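You operate a simulated robot arm through the tools that you are given. There is no shell and no other tool.

Carry out the task below with a simulated robot arm. There is one attempt and no reset: what you move stays moved.

## Task
Wind 40 m of thread on the yellow spool.
Fine: set spool and dial before you start; when it is wound, stand it back in its cup. Set down upright: what you pick out.
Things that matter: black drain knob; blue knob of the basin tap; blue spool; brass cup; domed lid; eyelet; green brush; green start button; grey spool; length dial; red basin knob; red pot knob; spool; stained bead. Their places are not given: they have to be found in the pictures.

It is judged by the outcome, as a careful person would: the job done as asked, and still so three seconds after it is handed in. It fails if anything else is knocked over, pushed out of place, dropped, spilled or broken.

## Robot
A 7-joint arm with a two-finger gripper, fixed in place. Base frame: the origin is at the foot of the arm, x ahead of it, y to its left, z up; the work surface is at about z = 0. Lengths are in cm, angles in rad, forces in N, time in s.
With the tool pointing down near the work surface it reaches from about 26 to 60 cm from the base axis. Its first joint turns from -2.496 to 2.496 rad. Payload 1.08 kg.
Tool frame: the origin (TCP) lies between the finger pads and is the grasp point; the fingertips stand 1.6 cm ahead of it; z points along the fingers, y is the line along which they close. Largest opening 8.8 cm; the body of the gripper starts 5.8 cm behind the TCP.
Orientation is told as [roll, pitch, yaw] about the base's x, y, z axes, in that order, counted from this pose: with the fingers straight down and closing along the base's y, the tool's x points along the base's -x, its y along +y and its z along -z.

## Interface
- The arm moves only by the tool play_rows. Its argument "increments" is a list that holds one entry, the list of rows, each a list of 7 numbers: the shift along the base's x, y, z in cm, then the turn, a rotation vector about the base's x, y, z in rad, then the opening, from 0 (shut) to 1 (fully open). In form: [[[dx, dy, dz, ax, ay, az, gripper], ...]]. A call has 1 to 20 rows; each row is the pose to reach, as a shift and turn from the pose commanded when the call began. Each row takes 0.2 s and may step no farther than 5 cm and 0.15 rad from the row before; otherwise, or with a gripper value out of range, the whole call is refused. A pose out of reach is approached as far as the arm can. The call stops where the force on the tool passes 40 N (or 10 N more than at its start, if that is more) or the arm is blocked; 0.2 s more then pass. The fingers move at their own pace and stop on an object; they squeeze with about 20 N. The grip force told is the motor's: it shows also when the fingers shut on nothing. Time passes only in rows, and 0.2 s behind the last, so rows that repeat a pose let the fingers close. The reply holds the time, the measured pose of the TCP, the force on the tool along the base axes, the opening and the grip force, in the units named above and with some noise, with the torque about the TCP (base axes, N m) and any sound that the robot's microphone picked up, and new pictures: "views" is both (left out), scene, wrist or none.
- Cameras (640 x 400 px; columns grow to the right, rows downward): "scene" is fixed at [21.69, 65.12, 60.51]; the picture's right is [-0.90, -0.44, 0.00], its down [-0.31, 0.63, -0.72] and it looks along [0.32, -0.64, -0.70] (base axes); focal length 289 px, centre (320, 200). "wrist" rides on the gripper at [8.2, -0.8, -9.2] in the tool frame; the picture's right is [0.10, 0.99, 0.00], its down [-0.70, 0.07, -0.71] and it looks along [-0.71, 0.07, 0.70] (tool axes); focal length 256 px, centre (320, 200).
- locate(camera, pixels): for up to 12 pixels [column, row] of the newest picture of that camera ("zoom" is the newest enlarged one), the place [x, y, z] in the base frame of the surface seen there, good to about 0.2 cm. The clock stands still meanwhile.
- close_up(camera, box): a new picture of the part [left, top, right, bottom] of that camera's present view, enlarged. The clock stands still meanwhile.
- hand_in(): hands the job in; it is judged then, once.

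Unless the task says otherwise, let go and move clear before handing in.

The tools are called after "Call:" by a JSON object that holds its "op" and its "data". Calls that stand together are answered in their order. play_rows: Moves the arm, as the interface text tells. Its arguments: {"type":"object","properties":{"increments":{"type":"array","items":{"type":"array","items":{"type":"array","items":{"type":"number"}}}},"views":{"type":"string","enum":["both","scene","wrist","none"]}},"required":["increments"]} The other tools are called the same way: locate (camera, pixels) gives the place of the surface under pixels of a picture; close_up (camera, box) takes an enlarged picture of a part of a camera's view; hand_in () hands the job in.

At the start:

```text
clock: 0.0
eef_pos: [35.77, 19.81, 36.55]
tcp_rot: [0.0, 0.0, 0.0]
contact_force: [1.3, 0.0, 0.2]
ft_torque: [0.02, -0.01, -0.02]
opening: 8.79
gripper_force: 0.1
```

scene: 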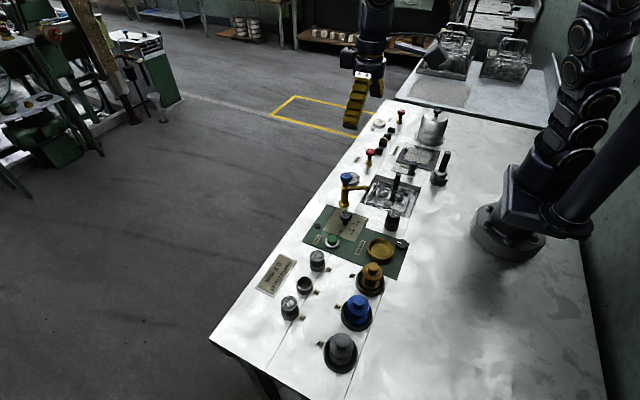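
wrist: 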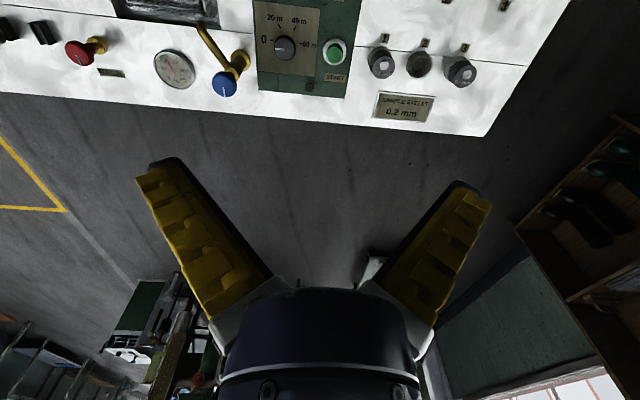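

The scene picture shows a table with a green winder panel near (350,240), three spools at (371,278), (357,312), (340,350), and other knobs. I'll take close-ups to read them.

Call:
{"op": "close_up", "data": {"camera": "scene", "box": [250, 180, 430, 292]}}

Call:
{"op": "close_up", "data": {"camera": "wrist", "box": [200, 0, 520, 140]}}

Call:
{"op": "close_up", "data": {"camera": "scene", "box": [240, 240, 420, 390]}}

```text
3.56 times, centred on (340, 236) of scene
```

zoom: 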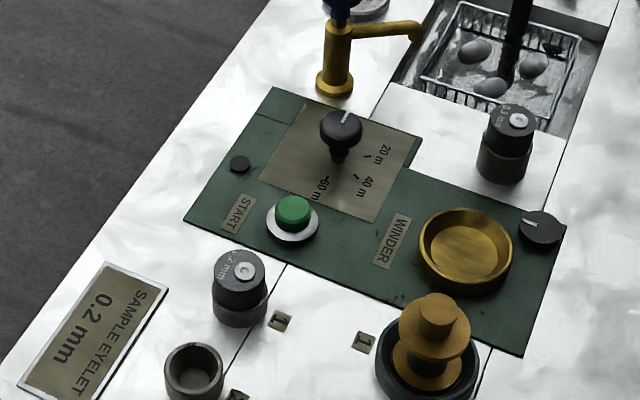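

```text
2.00 times, centred on (360, 70) of wrist
```

zoom: 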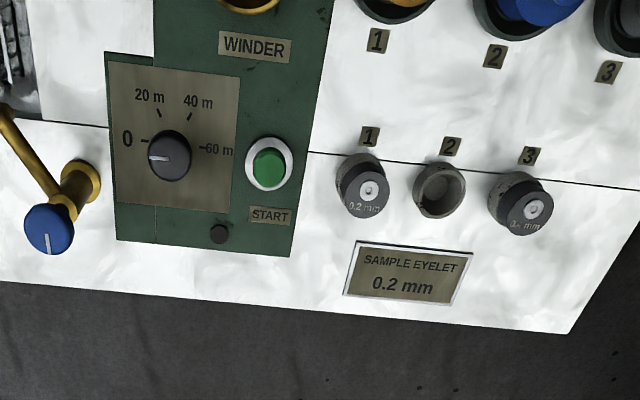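

```text
2.67 times, centred on (330, 315) of scene
```

zoom: 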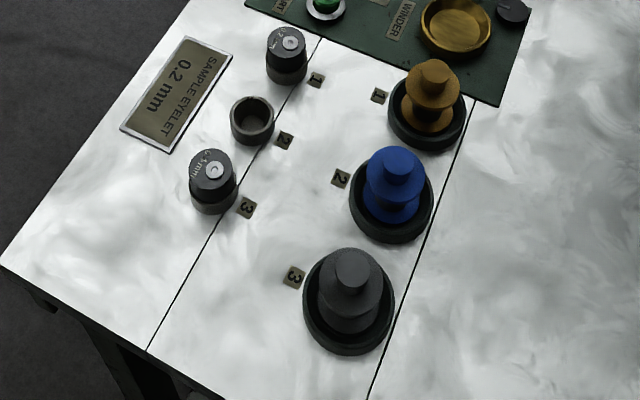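

The yellow spool stands in cup 1, next to the winder plate that holds the brass cup, dial (0/20/40/60 m) and green start button. I'll locate these points in the scene picture.

Call:
{"op": "locate", "data": {"camera": "scene", "pixels": [[373, 266], [380, 250], [346, 214], [332, 240], [402, 244], [394, 215], [360, 290], [347, 178], [369, 275], [362, 234], [360, 305], [341, 340]]}}

Call:
{"op": "close_up", "data": {"camera": "scene", "box": [330, 225, 420, 300]}}

Call:
{"op": "close_up", "data": {"camera": "scene", "box": [330, 100, 470, 220]}}

```text
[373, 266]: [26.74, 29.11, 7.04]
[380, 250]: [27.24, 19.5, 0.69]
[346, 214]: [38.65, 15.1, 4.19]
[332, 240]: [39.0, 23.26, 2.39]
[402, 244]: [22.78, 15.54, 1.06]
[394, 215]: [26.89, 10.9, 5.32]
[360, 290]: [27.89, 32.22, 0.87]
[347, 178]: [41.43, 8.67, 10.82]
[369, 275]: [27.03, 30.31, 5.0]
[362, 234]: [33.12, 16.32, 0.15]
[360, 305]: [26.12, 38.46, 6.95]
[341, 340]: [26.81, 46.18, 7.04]
```

```text
5.33 times, centred on (375, 262) of scene
```

zoom: 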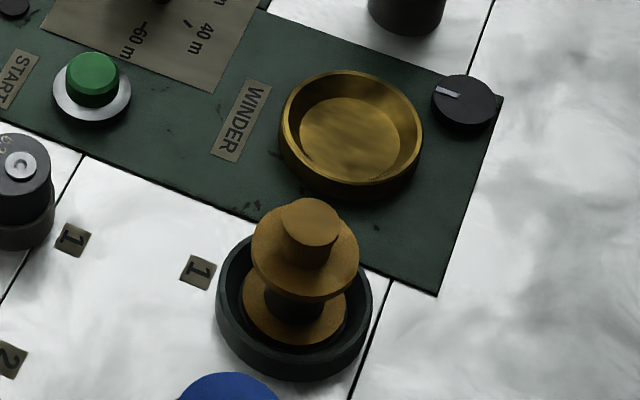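

```text
3.33 times, centred on (400, 160) of scene
```

zoom: 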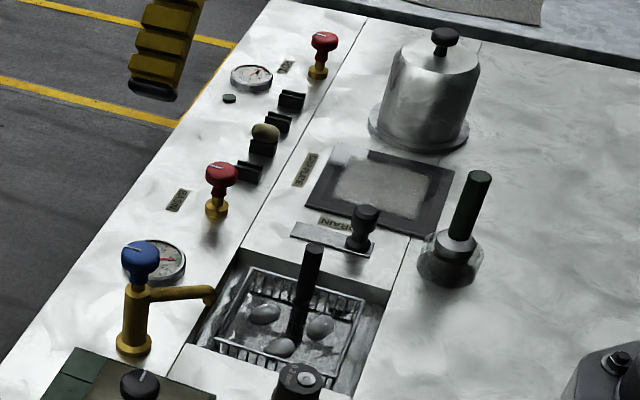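

The spool top is at z≈7 near (26.7, 29.5), and the brass cup is near (27.2, 19.5). I'll take more precise points on the spool, its cup, the brass cup and the dial.

Call:
{"op": "close_up", "data": {"camera": "scene", "box": [340, 225, 410, 300]}}

```text
5.33 times, centred on (375, 262) of scene
```

zoom: 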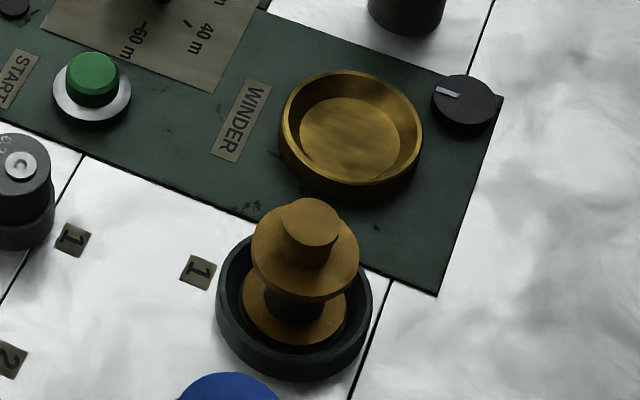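

Call:
{"op": "locate", "data": {"camera": "zoom", "pixels": [[312, 222], [288, 218], [335, 228], [312, 202], [308, 242], [306, 278], [260, 265], [352, 270], [300, 315], [255, 315], [330, 330], [222, 300]]}}

Call:
{"op": "locate", "data": {"camera": "zoom", "pixels": [[283, 125], [419, 138], [356, 73], [340, 185], [350, 138], [370, 290], [288, 372], [465, 95], [450, 92], [92, 68], [90, 110], [345, 295]]}}

```text
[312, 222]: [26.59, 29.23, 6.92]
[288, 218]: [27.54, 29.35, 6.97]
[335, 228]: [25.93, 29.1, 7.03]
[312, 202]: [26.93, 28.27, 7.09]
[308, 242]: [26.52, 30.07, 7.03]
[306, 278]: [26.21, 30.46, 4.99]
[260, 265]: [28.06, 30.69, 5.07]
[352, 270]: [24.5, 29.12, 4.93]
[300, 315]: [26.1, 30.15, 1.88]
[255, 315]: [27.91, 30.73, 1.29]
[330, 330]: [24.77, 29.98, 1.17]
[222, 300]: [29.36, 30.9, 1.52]
```

```text
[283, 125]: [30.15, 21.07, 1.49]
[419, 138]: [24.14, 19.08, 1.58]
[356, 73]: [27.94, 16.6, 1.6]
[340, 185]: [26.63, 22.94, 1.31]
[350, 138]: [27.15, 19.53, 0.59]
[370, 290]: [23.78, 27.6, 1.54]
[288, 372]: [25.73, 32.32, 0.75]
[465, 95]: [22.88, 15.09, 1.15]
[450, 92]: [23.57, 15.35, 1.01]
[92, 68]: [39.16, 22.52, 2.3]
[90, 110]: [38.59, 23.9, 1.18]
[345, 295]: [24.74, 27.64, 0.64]
```

The spool hub centre is about (26.65, 29.2) with its top at z≈7, and the brass cup centre is about (27.2, 19.8). Next I'll zoom on the dial and tap to measure clearance for turning the dial.

Call:
{"op": "close_up", "data": {"camera": "scene", "box": [310, 165, 390, 255]}}

Call:
{"op": "close_up", "data": {"camera": "wrist", "box": [200, 0, 360, 100]}}

```text
4.44 times, centred on (350, 210) of scene
```

zoom: 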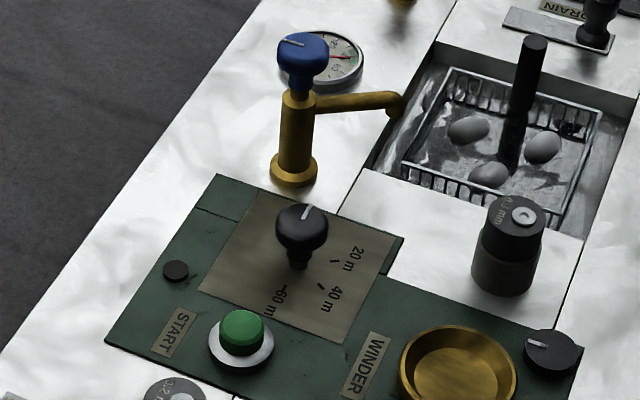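

```text
4.00 times, centred on (280, 50) of wrist
```

zoom: 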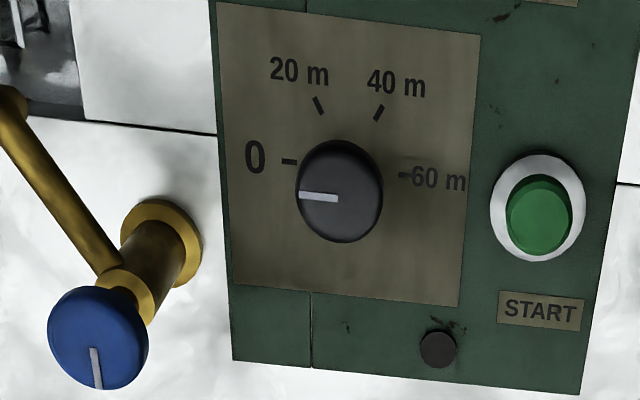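

The dial mark points to 0, which is the -y direction. I'll locate the ticks, knob edges and tap parts.

Call:
{"op": "locate", "data": {"camera": "zoom", "pixels": [[289, 162], [318, 105], [378, 112], [404, 175], [300, 190], [381, 195], [340, 150], [340, 235], [305, 197], [335, 198], [52, 340], [145, 345]]}}

Call:
{"op": "close_up", "data": {"camera": "scene", "box": [310, 165, 390, 255]}}

```text
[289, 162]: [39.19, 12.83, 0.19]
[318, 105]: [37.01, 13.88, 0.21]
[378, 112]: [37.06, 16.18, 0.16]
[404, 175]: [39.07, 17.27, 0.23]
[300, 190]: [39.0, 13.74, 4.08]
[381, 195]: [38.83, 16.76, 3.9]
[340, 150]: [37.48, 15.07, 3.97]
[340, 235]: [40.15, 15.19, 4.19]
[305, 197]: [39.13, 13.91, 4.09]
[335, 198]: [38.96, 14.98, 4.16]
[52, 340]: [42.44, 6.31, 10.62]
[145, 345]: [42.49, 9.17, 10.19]
```

```text
4.44 times, centred on (350, 210) of scene
```

zoom: 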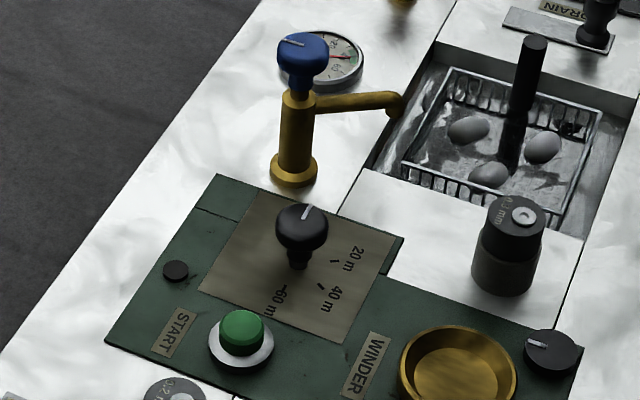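

The dial centre is about (38.9, 15.05) with its cap top at z≈4.2. The 40 m mark is about 125° clockwise (seen from above) from 0. I'll move above the dial with the gripper half open.

Call:
{"op": "play_rows", "data": {"increments": [[[0.313, -0.473, -2.25, 0, 0, 0, 0.5], [0.626, -0.946, -4.5, 0, 0, 0, 0.5], [0.939, -1.419, -6.75, 0, 0, 0, 0.5], [1.252, -1.892, -9, 0, 0, 0, 0.5], [1.565, -2.365, -11.25, 0, 0, 0, 0.5], [1.878, -2.838, -13.5, 0, 0, 0, 0.5], [2.191, -3.311, -15.75, 0, 0, 0, 0.5], [2.504, -3.784, -18, 0, 0, 0, 0.5], [2.817, -4.257, -20.25, 0, 0, 0, 0.5], [3.13, -4.73, -22.5, 0, 0, 0, 0.5], [3.13, -4.73, -22.5, 0, 0, 0, 0.5]]]}}

```text
clock: 2.4
eef_pos: [38.9, 14.83, 14.22]
tcp_rot: [0.0, 0.001, 0.0]
contact_force: [-0.5, 0.1, -0.5]
ft_torque: [0.03, 0.03, -0.01]
opening: 4.84
gripper_force: 3.5
```

scene: 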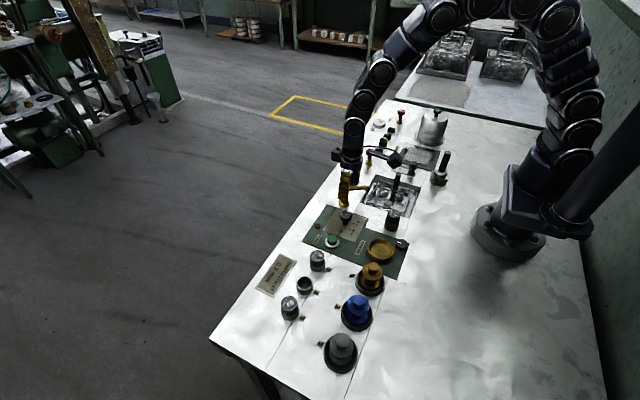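
wrist: 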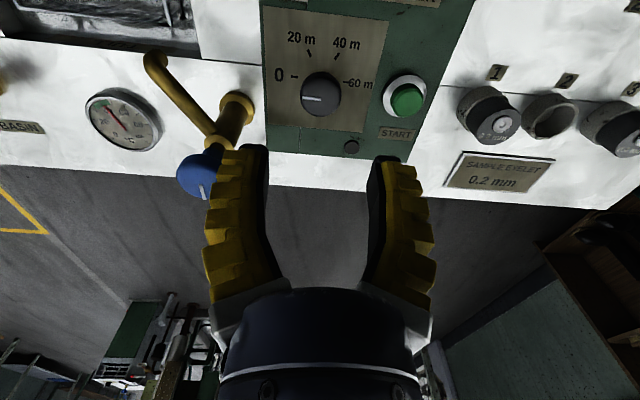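

The dial appears at (320,95) in the wrist view. I'll re-measure the knob here.

Call:
{"op": "close_up", "data": {"camera": "wrist", "box": [256, 30, 416, 130]}}

```text
4.00 times, centred on (336, 80) of wrist
```

zoom: 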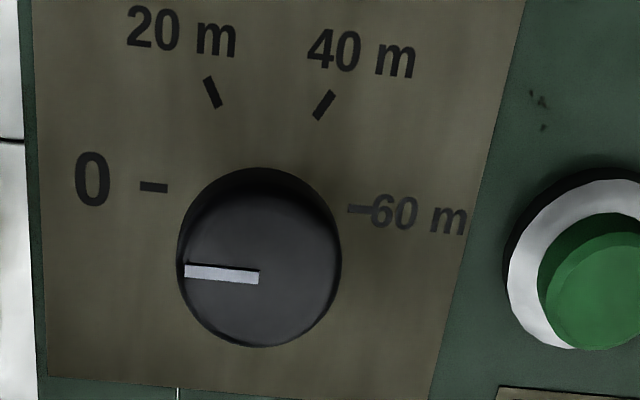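

Call:
{"op": "locate", "data": {"camera": "zoom", "pixels": [[183, 265], [338, 270], [260, 210], [260, 340], [260, 277], [190, 271], [153, 188], [213, 93], [324, 105], [360, 209], [600, 290]]}}

```text
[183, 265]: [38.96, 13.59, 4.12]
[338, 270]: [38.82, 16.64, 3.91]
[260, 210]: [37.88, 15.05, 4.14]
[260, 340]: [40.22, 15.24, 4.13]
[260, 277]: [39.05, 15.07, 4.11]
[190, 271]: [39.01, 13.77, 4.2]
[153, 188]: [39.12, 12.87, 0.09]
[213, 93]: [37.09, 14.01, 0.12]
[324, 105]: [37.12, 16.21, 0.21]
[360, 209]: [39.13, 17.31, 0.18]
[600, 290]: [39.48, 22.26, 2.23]
```

The knob centre is about (39.0, 15.1) and the ticks are evenly 60° apart, so 0→40 is -120° about z. I'll descend around the knob, still open.

Call:
{"op": "play_rows", "data": {"increments": [[[0.1, 0.05, -2, 0, 0, 0, 0.5], [0.1, 0.05, -4, 0, 0, 0, 0.5], [0.1, 0.05, -5.5, 0, 0, 0, 0.5], [0.1, 0.05, -7, 0, 0, 0, 0.5], [0.1, 0.05, -8, 0, 0, 0, 0.5], [0.1, 0.05, -9, 0, 0, 0, 0.5], [0.1, 0.05, -10, 0, 0, 0, 0.5], [0.1, 0.05, -10, 0, 0, 0, 0.5]]]}}

```text
clock: 4.2
eef_pos: [39.08, 15.29, 4.02]
tcp_rot: [0.001, 0.0, 0.001]
contact_force: [0.5, -0.2, -0.3]
ft_torque: [-0.02, 0.0, -0.03]
opening: 4.85
gripper_force: 3.4
```

scene: 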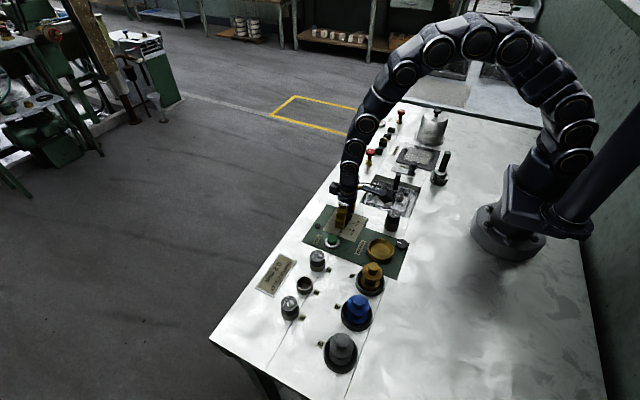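
wrist: 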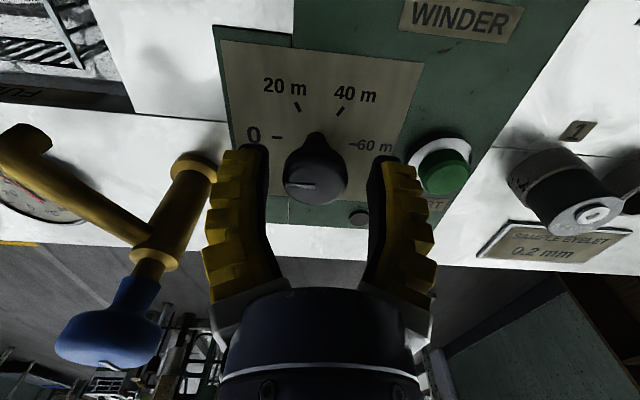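

The knob sits at (315,180), right at the TCP's projection. I'll close on it and turn -60°.

Call:
{"op": "play_rows", "data": {"increments": [[[0, 0, 0, 0, 0, 0, 0.2], [0, 0, 0, 0, 0, 0, 0.2], [0, 0, 0, 0, 0, 0, 0.2]]], "views": "wrist"}}

```text
clock: 5.0
eef_pos: [38.9, 15.19, 4.14]
tcp_rot: [-0.001, -0.002, 0.001]
contact_force: [0.5, -14.3, 4.0]
ft_torque: [-0.18, -0.06, 0.02]
opening: 3.11
gripper_force: 10.8
```

wrist: 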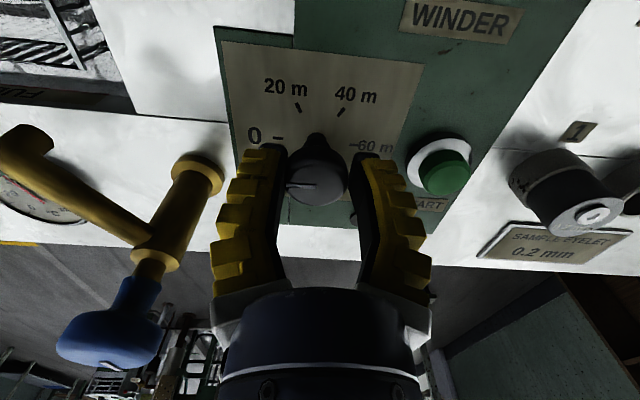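

There's a -14 N side force, so only the left finger presses. I'll shift 0.1 cm toward -y and close fully.

Call:
{"op": "play_rows", "data": {"increments": [[[0, -0.1, 0, 0, 0, 0, 0.2], [0, -0.1, 0, 0, 0, 0, 0], [0, -0.1, 0, 0, 0, 0, 0]]], "views": "none"}}

```text
clock: 5.8
eef_pos: [39.02, 15.16, 4.09]
tcp_rot: [0.0, -0.001, -0.001]
contact_force: [-0.5, -19.8, 13.2]
ft_torque: [-0.27, -0.02, 0.0]
opening: 2.43
gripper_force: 21.9
```

The opening dropped to 2.43 with an upward force of 13 N, so I need a look before continuing.

Call:
{"op": "close_up", "data": {"camera": "wrist", "box": [200, 80, 440, 230]}}

Call:
{"op": "close_up", "data": {"camera": "scene", "box": [310, 165, 390, 255]}}

```text
2.67 times, centred on (320, 155) of wrist
```

zoom: 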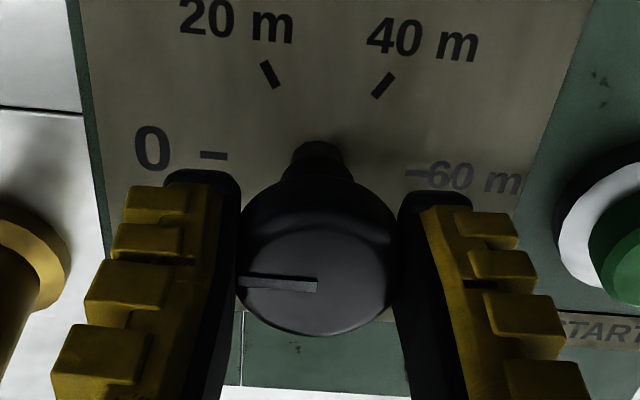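

```text
4.44 times, centred on (350, 210) of scene
```

zoom: 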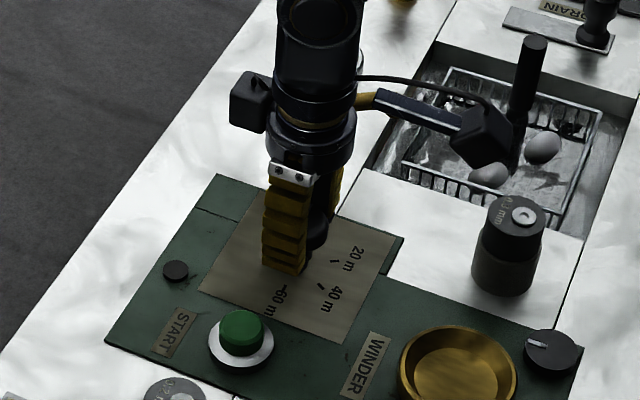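

Both fingers look in contact but the net side force is -20 N, so the grip is off centre. I'll loosen slightly, shift a little more toward -y and re-close.

Call:
{"op": "play_rows", "data": {"increments": [[[0, 0, 0, 0, 0, 0, 0.5], [0, 0, 0, 0, 0, 0, 0.5], [0, 0, 0, 0, 0, 0, 0.5]]], "views": "wrist"}}

Call:
{"op": "close_up", "data": {"camera": "wrist", "box": [200, 80, 440, 230]}}

```text
clock: 6.6
eef_pos: [39.02, 15.08, 4.13]
tcp_rot: [0.0, 0.002, 0.0]
contact_force: [0.1, 0.9, -0.8]
ft_torque: [0.01, -0.04, 0.0]
opening: 4.88
gripper_force: 3.4
```

wrist: 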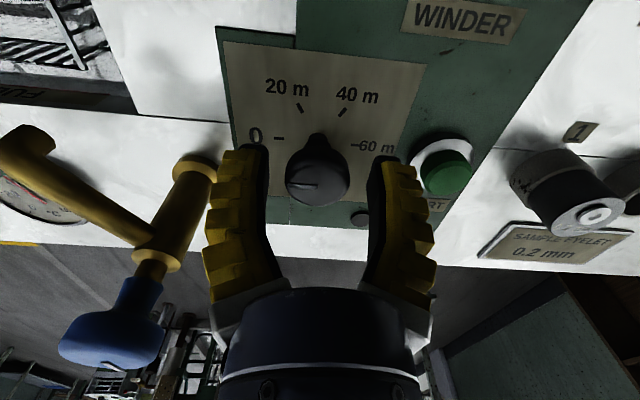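

```text
2.67 times, centred on (320, 155) of wrist
```

zoom: 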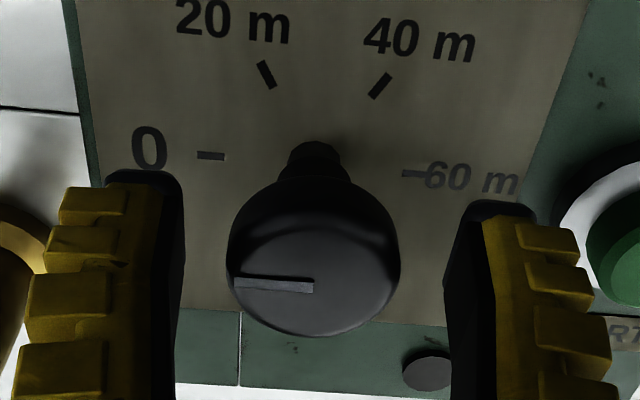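

Call:
{"op": "locate", "data": {"camera": "zoom", "pixels": [[229, 262], [397, 262], [313, 230], [313, 330], [183, 215], [446, 235], [180, 300], [447, 300], [313, 180], [290, 165], [340, 165]]}}

```text
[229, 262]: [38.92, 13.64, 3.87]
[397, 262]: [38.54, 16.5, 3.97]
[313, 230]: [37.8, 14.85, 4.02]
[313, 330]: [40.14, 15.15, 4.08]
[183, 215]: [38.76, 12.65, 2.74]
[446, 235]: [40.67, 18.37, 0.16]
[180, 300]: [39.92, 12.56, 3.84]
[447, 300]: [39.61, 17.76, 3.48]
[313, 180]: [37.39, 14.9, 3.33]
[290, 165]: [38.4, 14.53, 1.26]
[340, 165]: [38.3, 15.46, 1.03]
```

The knob centre is y≈15.07 and the finger midpoint about 15.15. I'll shift -0.1 in y, close, and read the balance.

Call:
{"op": "play_rows", "data": {"increments": [[[0, -0.1, 0, 0, 0, 0, 0.5], [0, -0.1, 0, 0, 0, 0, 0.25], [0, -0.1, 0, 0, 0, 0, 0.25], [0, -0.1, 0, 0, 0, 0, 0.25]]], "views": "none"}}

```text
clock: 7.6
eef_pos: [39.02, 14.94, 4.15]
tcp_rot: [0.0, 0.0, 0.0]
contact_force: [-4.8, -1.5, 13.9]
ft_torque: [0.01, 0.1, 0.01]
opening: 2.47
gripper_force: 21.7
```

Side force is now balanced (-1.5 N) with 21.7 N grip. I'll turn clockwise by 60° while holding.

Call:
{"op": "play_rows", "data": {"increments": [[[0, 0, 0, 0, 0, -0.1, 0.2], [0, 0, 0, 0, 0, -0.2, 0.2], [0, 0, 0, 0, 0, -0.3, 0.2], [0, 0, 0, 0, 0, -0.4, 0.2], [0, 0, 0, 0, 0, -0.5, 0.2], [0, 0, 0, 0, 0, -0.6, 0.2], [0, 0, 0, 0, 0, -0.7, 0.2], [0, 0, 0, 0, 0, -0.8, 0.2], [0, 0, 0, 0, 0, -0.9, 0.2], [0, 0, 0, 0, 0, -1.0, 0.2], [0, 0, 0, 0, 0, -1.047, 0.2], [0, 0, 0, 0, 0, -1.047, 0.2]]]}}

Call:
{"op": "close_up", "data": {"camera": "wrist", "box": [200, 80, 440, 230]}}

```text
clock: 10.2
eef_pos: [38.97, 15.02, 4.02]
tcp_rot: [0.002, 0.0, -1.049]
contact_force: [-6.2, 13.4, 8.8]
ft_torque: [0.14, 0.1, -0.01]
opening: 2.23
gripper_force: 21.6
```

scene: 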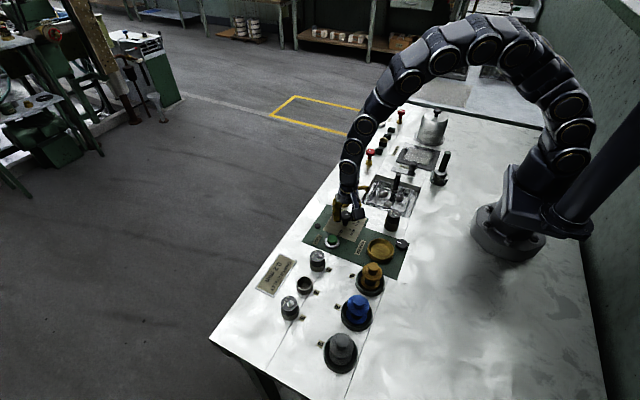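
wrist: 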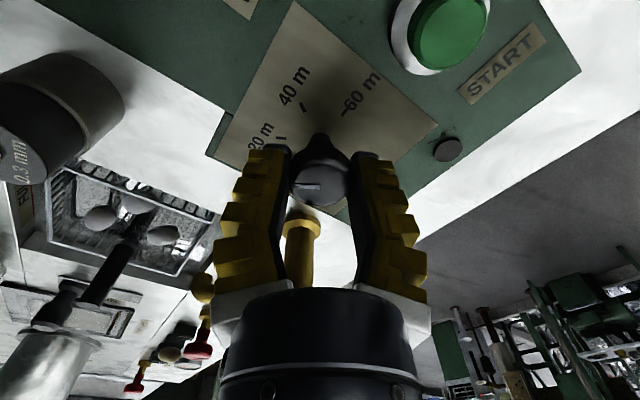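

```text
2.67 times, centred on (320, 155) of wrist
```

zoom: 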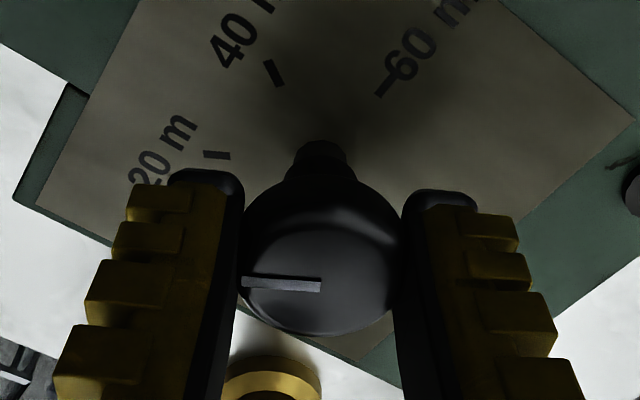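

The dial followed and now points at the 20 m tick. I'll continue to turn in the same grip.

Call:
{"op": "play_rows", "data": {"increments": [[[0, 0, 0, 0, 0, -0.1, 0.2], [0, 0, 0, 0, 0, -0.2, 0.2], [0, 0, 0, 0, 0, -0.3, 0.2], [0, 0, 0, 0, 0, -0.4, 0.2], [0, 0, 0, 0, 0, -0.5, 0.2], [0, 0, 0, 0, 0, -0.6, 0.2], [0, 0, 0, 0, 0, -0.7, 0.2], [0, 0, 0, 0, 0, -0.8, 0.2], [0, 0, 0, 0, 0, -0.9, 0.2], [0, 0, 0, 0, 0, -1.0, 0.2], [0, 0, 0, 0, 0, -1.047, 0.2], [0, 0, 0, 0, 0, -1.047, 0.2]]]}}

Call:
{"op": "close_up", "data": {"camera": "wrist", "box": [200, 80, 440, 230]}}

```text
clock: 12.8
eef_pos: [38.88, 15.03, 4.0]
tcp_rot: [-0.001, 0.0, -2.095]
contact_force: [-9.6, 3.5, 1.5]
ft_torque: [0.23, 0.06, 0.0]
opening: 2.1
gripper_force: 22.0
```

scene: 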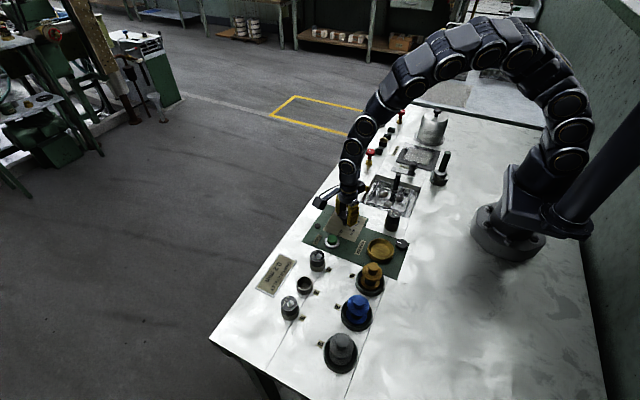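
wrist: 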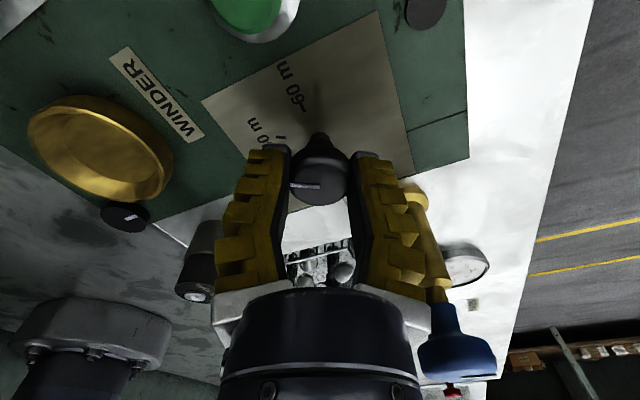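

```text
2.67 times, centred on (320, 155) of wrist
```

zoom: 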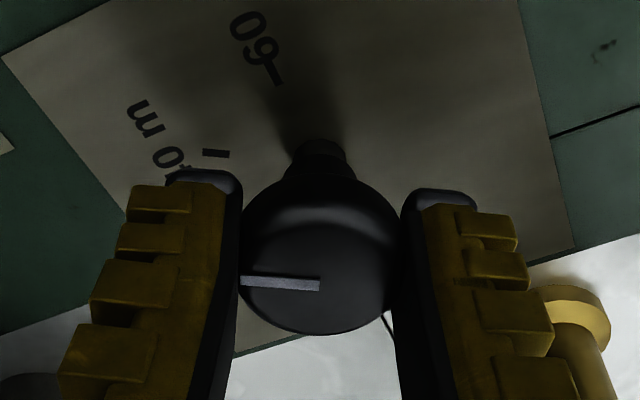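

The mark points to 40 m. I'll release, rise straight up, and check the dial.

Call:
{"op": "play_rows", "data": {"increments": [[[0, 0, 0, 0, 0, 0, 0.5], [0, 0, 0, 0, 0, 0, 0.5], [0, 0, 0, 0, 0, 0, 0.5], [0, 0, 1, 0, 0, 0, 0.5], [0, 0, 2.5, 0, 0, 0, 0.5], [0, 0, 4.5, 0, 0, 0, 0.5], [0, 0, 6.5, 0, 0, 0, 0.5], [0, 0, 8.5, 0, 0, 0, 0.5], [0, 0, 10.5, 0, 0, 0, 0.5], [0, 0, 13, 0, 0, 0, 0.5], [0, 0, 15, 0, 0, 0, 0.5], [0, 0, 15, 0, 0, 0, 0.5]]]}}

Call:
{"op": "close_up", "data": {"camera": "wrist", "box": [200, 30, 440, 180]}}

Call:
{"op": "close_up", "data": {"camera": "scene", "box": [310, 190, 390, 250]}}

```text
clock: 15.4
eef_pos: [38.83, 14.89, 19.23]
tcp_rot: [0.001, -0.001, -2.095]
contact_force: [-0.1, -0.3, 0.4]
ft_torque: [-0.02, 0.0, 0.01]
opening: 4.87
gripper_force: 3.1
```

scene: 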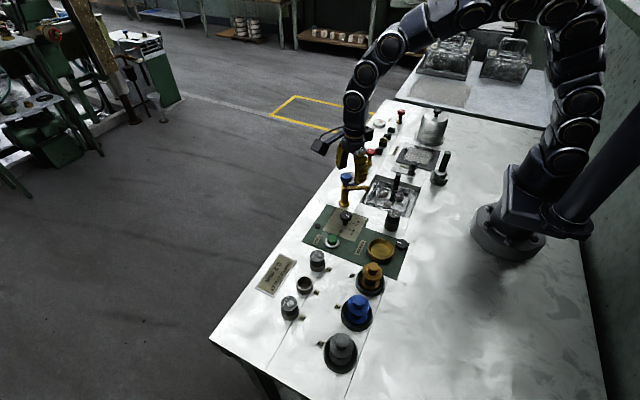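
wrist: 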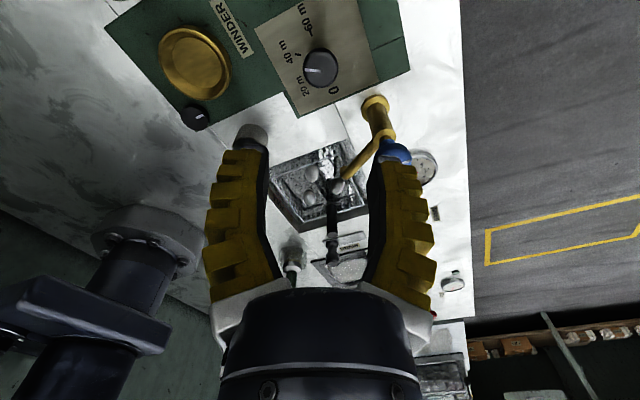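

```text
2.67 times, centred on (320, 105) of wrist
```

zoom: 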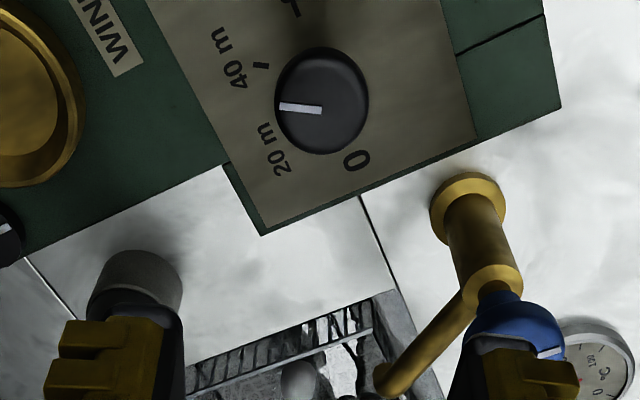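

```text
6.67 times, centred on (350, 220) of scene
```

zoom: 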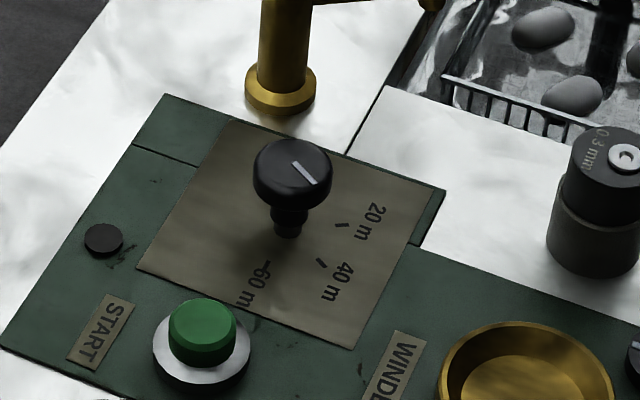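

The mark seems to point at 40, with some parallax. I'll measure the mark and tick.

Call:
{"op": "locate", "data": {"camera": "zoom", "pixels": [[294, 163], [316, 184], [342, 225], [322, 263], [266, 265]]}}

Call:
{"op": "close_up", "data": {"camera": "wrist", "box": [280, 30, 360, 90]}}

```text
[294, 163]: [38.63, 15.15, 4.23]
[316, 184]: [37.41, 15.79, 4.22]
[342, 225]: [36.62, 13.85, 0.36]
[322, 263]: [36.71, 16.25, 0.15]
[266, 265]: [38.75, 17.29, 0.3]
```

```text
6.67 times, centred on (320, 60) of wrist
```

zoom: 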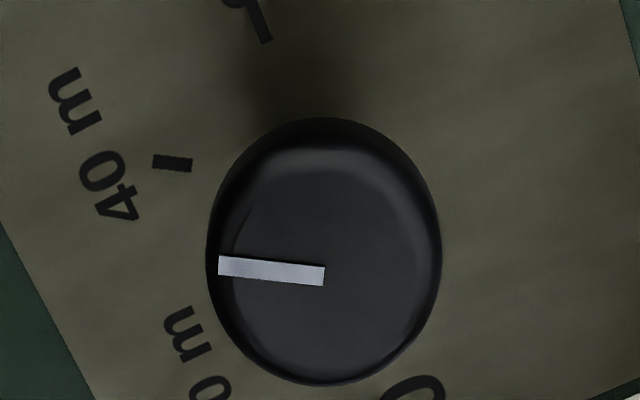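

The mark is at 28° versus the tick's 30°, so the dial is set to 40 m. I'll travel above the yellow spool while turning the wrist back to yaw 0.

Call:
{"op": "play_rows", "data": {"increments": [[[-0.772, 0.892, 0, 0, 0, 0.131, 0.5], [-1.544, 1.784, 0, 0, 0, 0.262, 0.5], [-2.316, 2.676, 0, 0, 0, 0.393, 0.5], [-3.088, 3.568, 0, 0, 0, 0.524, 0.5], [-3.86, 4.46, 0, 0, 0, 0.655, 0.5], [-4.632, 5.352, 0, 0, 0, 0.785, 0.5], [-5.404, 6.244, 0, 0, 0, 0.916, 0.5], [-6.176, 7.136, 0, 0, 0, 1.047, 0.5], [-6.948, 8.028, 0, 0, 0, 1.178, 0.5], [-7.72, 8.92, 0, 0, 0, 1.309, 0.5], [-8.492, 9.812, 0, 0, 0, 1.44, 0.5], [-9.264, 10.704, 0, 0, 0, 1.571, 0.5], [-10.036, 11.596, 0, 0, 0, 1.702, 0.5], [-10.808, 12.488, 0, 0, 0, 1.833, 0.5], [-11.58, 13.38, 0, 0, 0, 1.963, 0.5], [-12.35, 14.27, -1, 0, 0, 2.094, 0.5], [-12.35, 14.27, -3, 0, 0, 2.094, 0.5], [-12.35, 14.27, -5, 0, 0, 2.094, 0.5], [-12.35, 14.27, -5, 0, 0, 2.094, 0.5]]]}}

Call:
{"op": "close_up", "data": {"camera": "wrist", "box": [200, 30, 440, 180]}}

```text
clock: 19.4
eef_pos: [26.63, 29.3, 13.93]
tcp_rot: [0.0, -0.002, -0.001]
contact_force: [0.0, 0.1, -0.2]
ft_torque: [0.05, -0.01, 0.04]
opening: 4.86
gripper_force: 3.5
```

scene: 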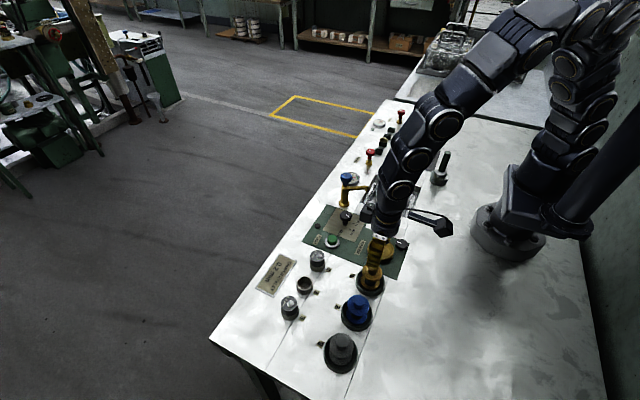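
wrist: 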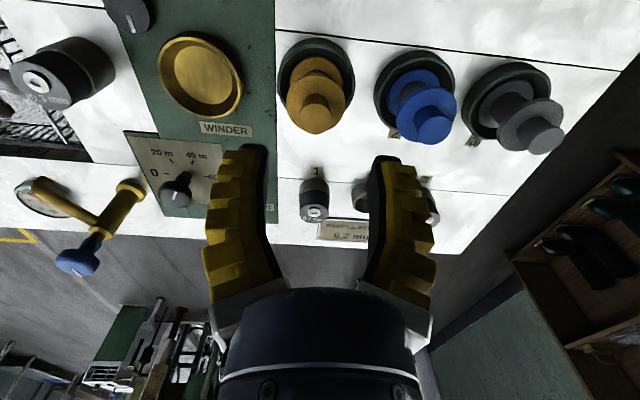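

```text
2.67 times, centred on (320, 105) of wrist
```

zoom: 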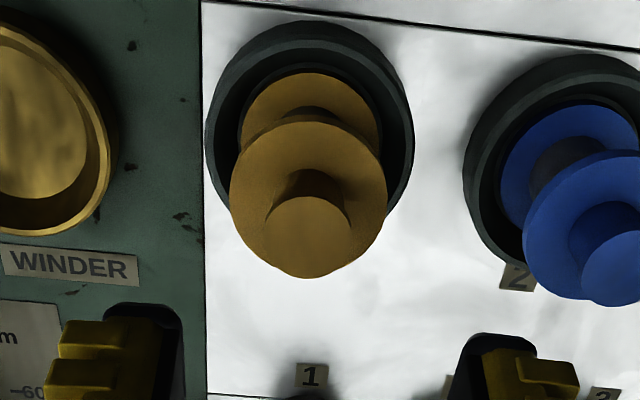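

Call:
{"op": "locate", "data": {"camera": "zoom", "pixels": [[308, 235], [268, 235], [350, 237], [308, 200], [308, 272], [232, 195], [386, 200], [310, 135], [248, 115], [375, 125], [300, 75], [310, 30]]}}

Call:
{"op": "locate", "data": {"camera": "wrist", "pixels": [[200, 38], [158, 72], [241, 85], [200, 112], [200, 70], [170, 72], [228, 80], [198, 46], [202, 100], [320, 52], [280, 78], [355, 85]]}}

```text
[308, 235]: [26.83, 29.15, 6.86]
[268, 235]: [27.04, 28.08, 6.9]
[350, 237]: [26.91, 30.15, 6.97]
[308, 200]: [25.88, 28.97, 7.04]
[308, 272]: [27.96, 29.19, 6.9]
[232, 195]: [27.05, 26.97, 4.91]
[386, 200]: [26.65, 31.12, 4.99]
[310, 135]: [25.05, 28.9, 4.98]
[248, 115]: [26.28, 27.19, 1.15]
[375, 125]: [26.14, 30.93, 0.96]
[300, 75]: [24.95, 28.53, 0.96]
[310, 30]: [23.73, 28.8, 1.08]
```

```text
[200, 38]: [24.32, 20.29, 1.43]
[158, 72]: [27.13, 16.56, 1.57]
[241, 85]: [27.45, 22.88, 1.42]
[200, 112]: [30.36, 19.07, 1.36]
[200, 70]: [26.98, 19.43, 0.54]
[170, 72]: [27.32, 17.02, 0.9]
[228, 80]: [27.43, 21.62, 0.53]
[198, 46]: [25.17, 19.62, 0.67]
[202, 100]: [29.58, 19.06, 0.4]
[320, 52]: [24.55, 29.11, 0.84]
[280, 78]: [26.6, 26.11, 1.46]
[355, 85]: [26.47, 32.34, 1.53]
```

The hub centre measures about (26.87, 29.12) and the brass cup centre about (27.35, 19.65). I'll lower around the hub with the tips staying above the flange (z≈5).

Call:
{"op": "play_rows", "data": {"increments": [[[0.2, -0.08, -1.5, 0, 0, 0, 0.5], [0.2, -0.08, -3, 0, 0, 0, 0.5], [0.2, -0.08, -4.5, 0, 0, 0, 0.5], [0.2, -0.08, -5.5, 0, 0, 0, 0.5], [0.2, -0.08, -6.4, 0, 0, 0, 0.5], [0.2, -0.08, -6.95, 0, 0, 0, 0.5], [0.2, -0.08, -6.95, 0, 0, 0, 0.5]]]}}

Call:
{"op": "close_up", "data": {"camera": "wrist", "box": [200, 80, 440, 230]}}

Call:
{"op": "close_up", "data": {"camera": "scene", "box": [330, 200, 420, 300]}}

```text
clock: 21.0
eef_pos: [26.75, 29.31, 7.05]
tcp_rot: [0.0, 0.0, 0.001]
contact_force: [-0.1, -0.1, 0.0]
ft_torque: [0.01, -0.03, -0.01]
opening: 4.86
gripper_force: 3.2
```

scene: 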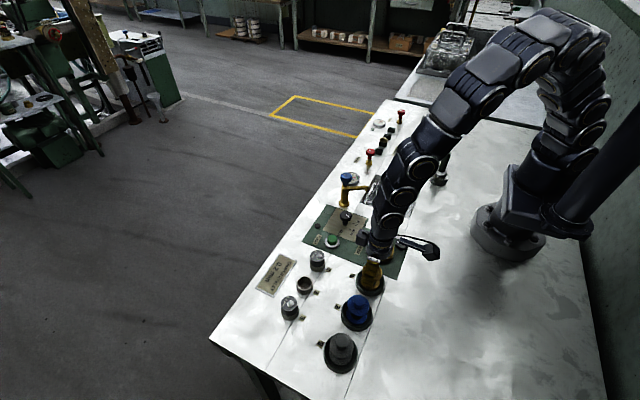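
wrist: 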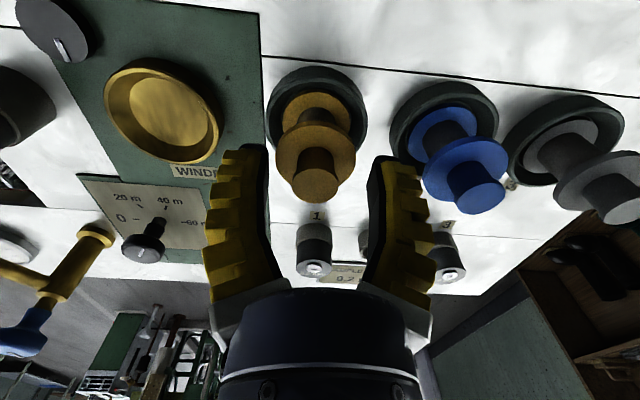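

```text
2.67 times, centred on (320, 155) of wrist
```

zoom: 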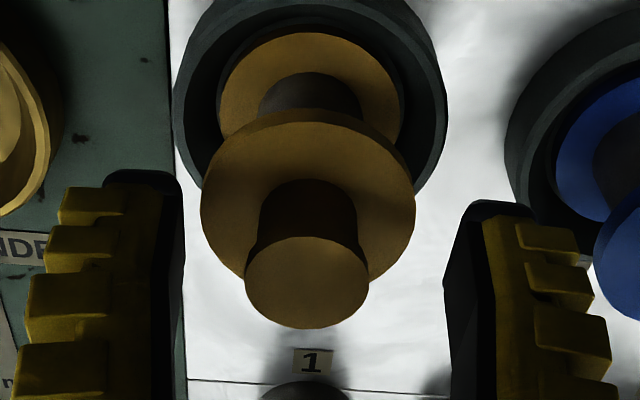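

```text
4.00 times, centred on (375, 250) of scene
```

zoom: 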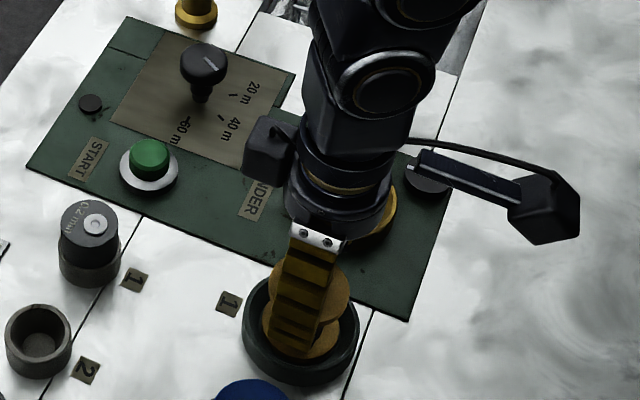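

The hub top is at (308,283) in the zoom versus the TCP projection of (318,280), so I'll shift -0.15 in y and close on the hub.

Call:
{"op": "play_rows", "data": {"increments": [[[0, -0.08, 0, 0, 0, 0, 0.5], [0, -0.15, 0, 0, 0, 0, 0.4], [0, -0.15, 0, 0, 0, 0, 0.3], [0, -0.15, 0, 0, 0, 0, 0.2], [0, -0.15, 0, 0, 0, 0, 0.1], [0, -0.15, 0, 0, 0, 0, 0.1], [0, -0.15, 0, 0, 0, 0, 0.1]]]}}

Call:
{"op": "close_up", "data": {"camera": "wrist", "box": [200, 80, 440, 230]}}

Call:
{"op": "close_up", "data": {"camera": "scene", "box": [330, 200, 420, 300]}}

```text
clock: 22.6
eef_pos: [26.72, 29.01, 7.06]
tcp_rot: [0.003, -0.003, -0.001]
contact_force: [2.0, -2.9, 11.3]
ft_torque: [-0.02, -0.19, -0.04]
opening: 1.55
gripper_force: 19.7
```

scene: 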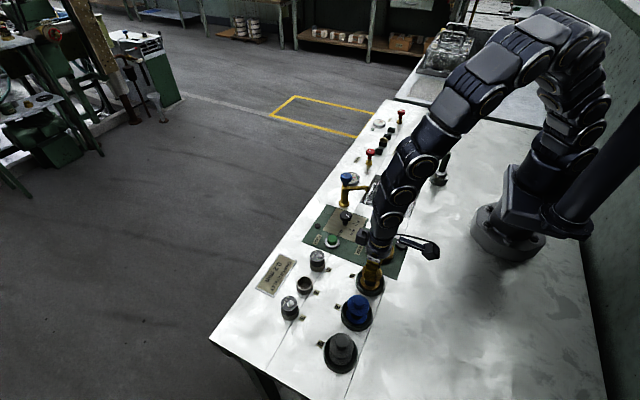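
wrist: 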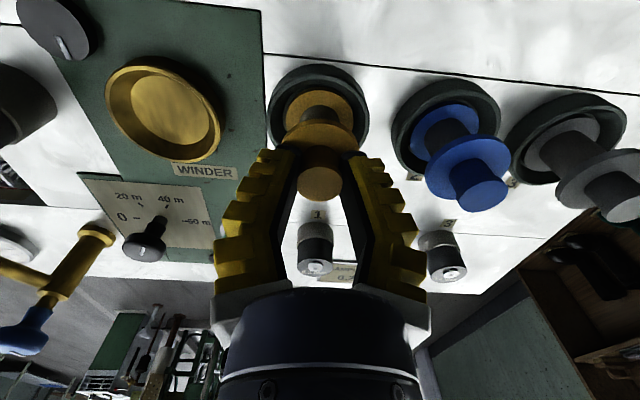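

```text
2.67 times, centred on (320, 155) of wrist
```

zoom: 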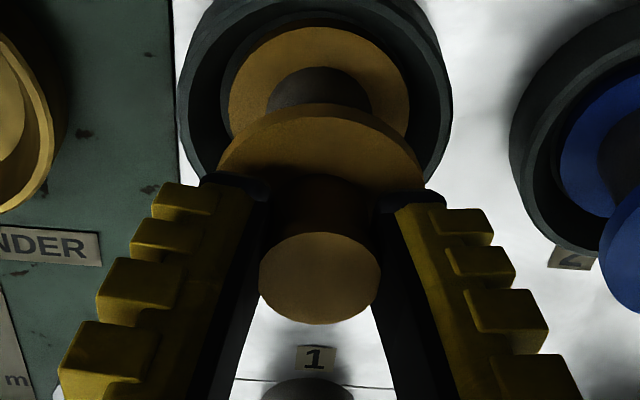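

```text
4.00 times, centred on (375, 250) of scene
```

zoom: 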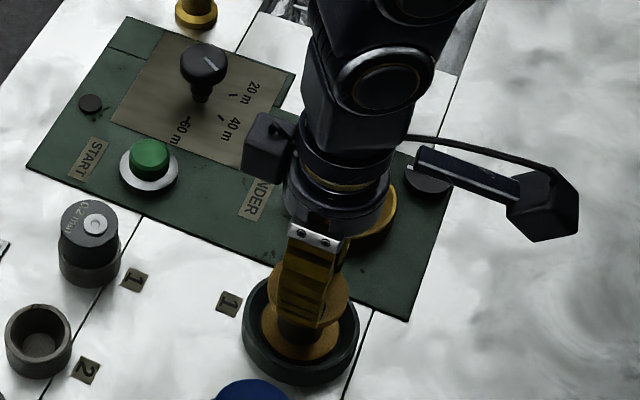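

Both fingers hold the hub (sides at 260 and 380 in the zoom). I'll lift slowly by a few cm and check.

Call:
{"op": "play_rows", "data": {"increments": [[[0, 0, 0.2, 0, 0, 0, 0.1], [0, 0, 0.4, 0, 0, 0, 0.1], [0, 0, 0.8, 0, 0, 0, 0.1], [0, 0, 1.2, 0, 0, 0, 0.1], [0, 0, 1.8, 0, 0, 0, 0.1], [0, 0, 2.4, 0, 0, 0, 0.1], [0, 0, 3, 0, 0, 0, 0.1], [0, 0, 3.6, 0, 0, 0, 0.1], [0, 0, 4, 0, 0, 0, 0.1], [0, 0, 4, 0, 0, 0, 0.1]]]}}

Call:
{"op": "close_up", "data": {"camera": "wrist", "box": [200, 80, 440, 230]}}

Call:
{"op": "close_up", "data": {"camera": "scene", "box": [330, 200, 420, 300]}}

```text
clock: 24.8
eef_pos: [26.92, 28.96, 11.12]
tcp_rot: [-0.001, 0.0, 0.0]
contact_force: [-0.7, -0.4, 0.1]
ft_torque: [0.01, -0.02, -0.02]
opening: 1.19
gripper_force: 20.2
```

scene: 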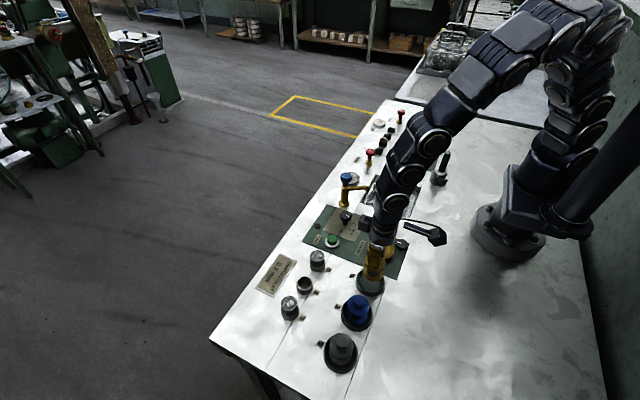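
wrist: 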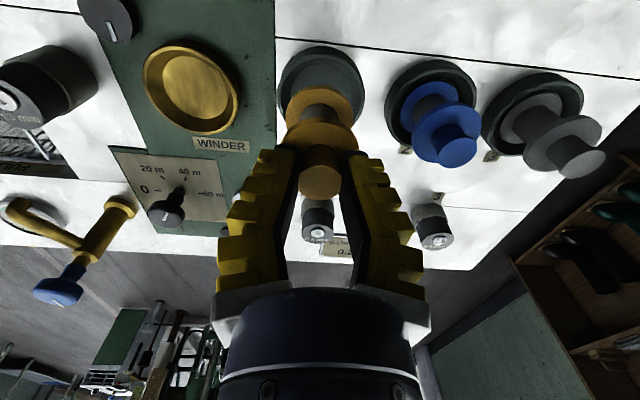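

```text
2.67 times, centred on (320, 155) of wrist
```

zoom: 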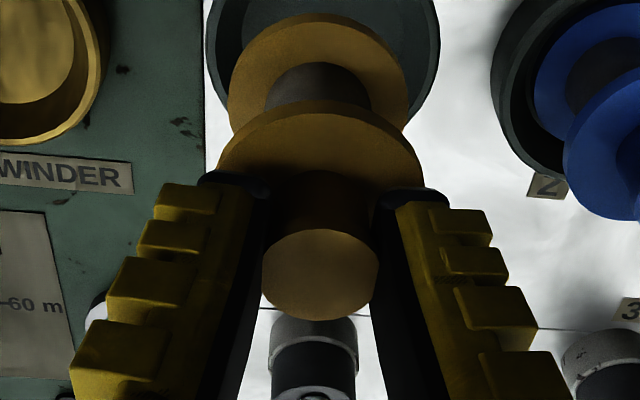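

```text
4.00 times, centred on (375, 250) of scene
```

zoom: 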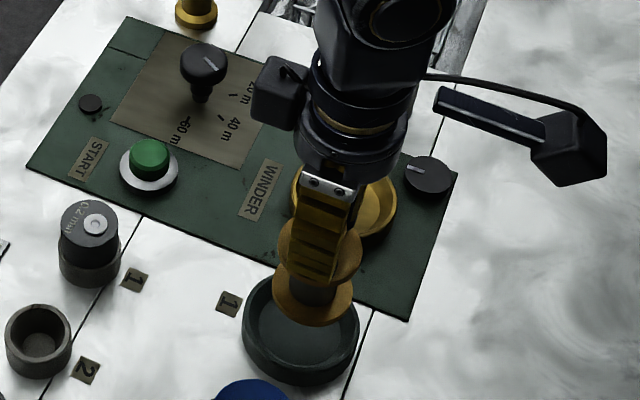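

The spool is lifted upright. I'll measure the empty cup and the held spool now.

Call:
{"op": "locate", "data": {"camera": "wrist", "pixels": [[278, 85], [362, 85], [320, 47], [320, 72], [306, 72], [290, 66], [352, 66], [320, 182], [301, 180], [340, 182], [145, 75], [238, 110]]}}

Call:
{"op": "locate", "data": {"camera": "zoom", "pixels": [[244, 335], [358, 340], [300, 355], [270, 345], [335, 340], [285, 375], [270, 285], [314, 325], [354, 290], [330, 290], [277, 255], [362, 250]]}}

```text
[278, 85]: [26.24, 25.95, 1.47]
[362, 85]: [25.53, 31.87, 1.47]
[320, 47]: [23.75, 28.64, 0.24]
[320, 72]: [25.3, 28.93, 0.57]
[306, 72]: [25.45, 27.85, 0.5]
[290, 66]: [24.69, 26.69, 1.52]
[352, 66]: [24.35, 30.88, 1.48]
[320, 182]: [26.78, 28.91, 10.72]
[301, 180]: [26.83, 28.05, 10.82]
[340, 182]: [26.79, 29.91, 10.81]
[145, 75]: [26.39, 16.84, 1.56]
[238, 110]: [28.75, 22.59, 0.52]
```

```text
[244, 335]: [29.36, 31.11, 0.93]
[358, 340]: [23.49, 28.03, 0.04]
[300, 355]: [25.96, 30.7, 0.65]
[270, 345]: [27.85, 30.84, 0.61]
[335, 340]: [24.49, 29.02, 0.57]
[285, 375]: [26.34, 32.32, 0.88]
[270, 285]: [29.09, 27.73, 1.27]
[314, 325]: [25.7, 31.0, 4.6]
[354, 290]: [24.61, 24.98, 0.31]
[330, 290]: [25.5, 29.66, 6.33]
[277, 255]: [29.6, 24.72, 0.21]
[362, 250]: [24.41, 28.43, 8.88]
```

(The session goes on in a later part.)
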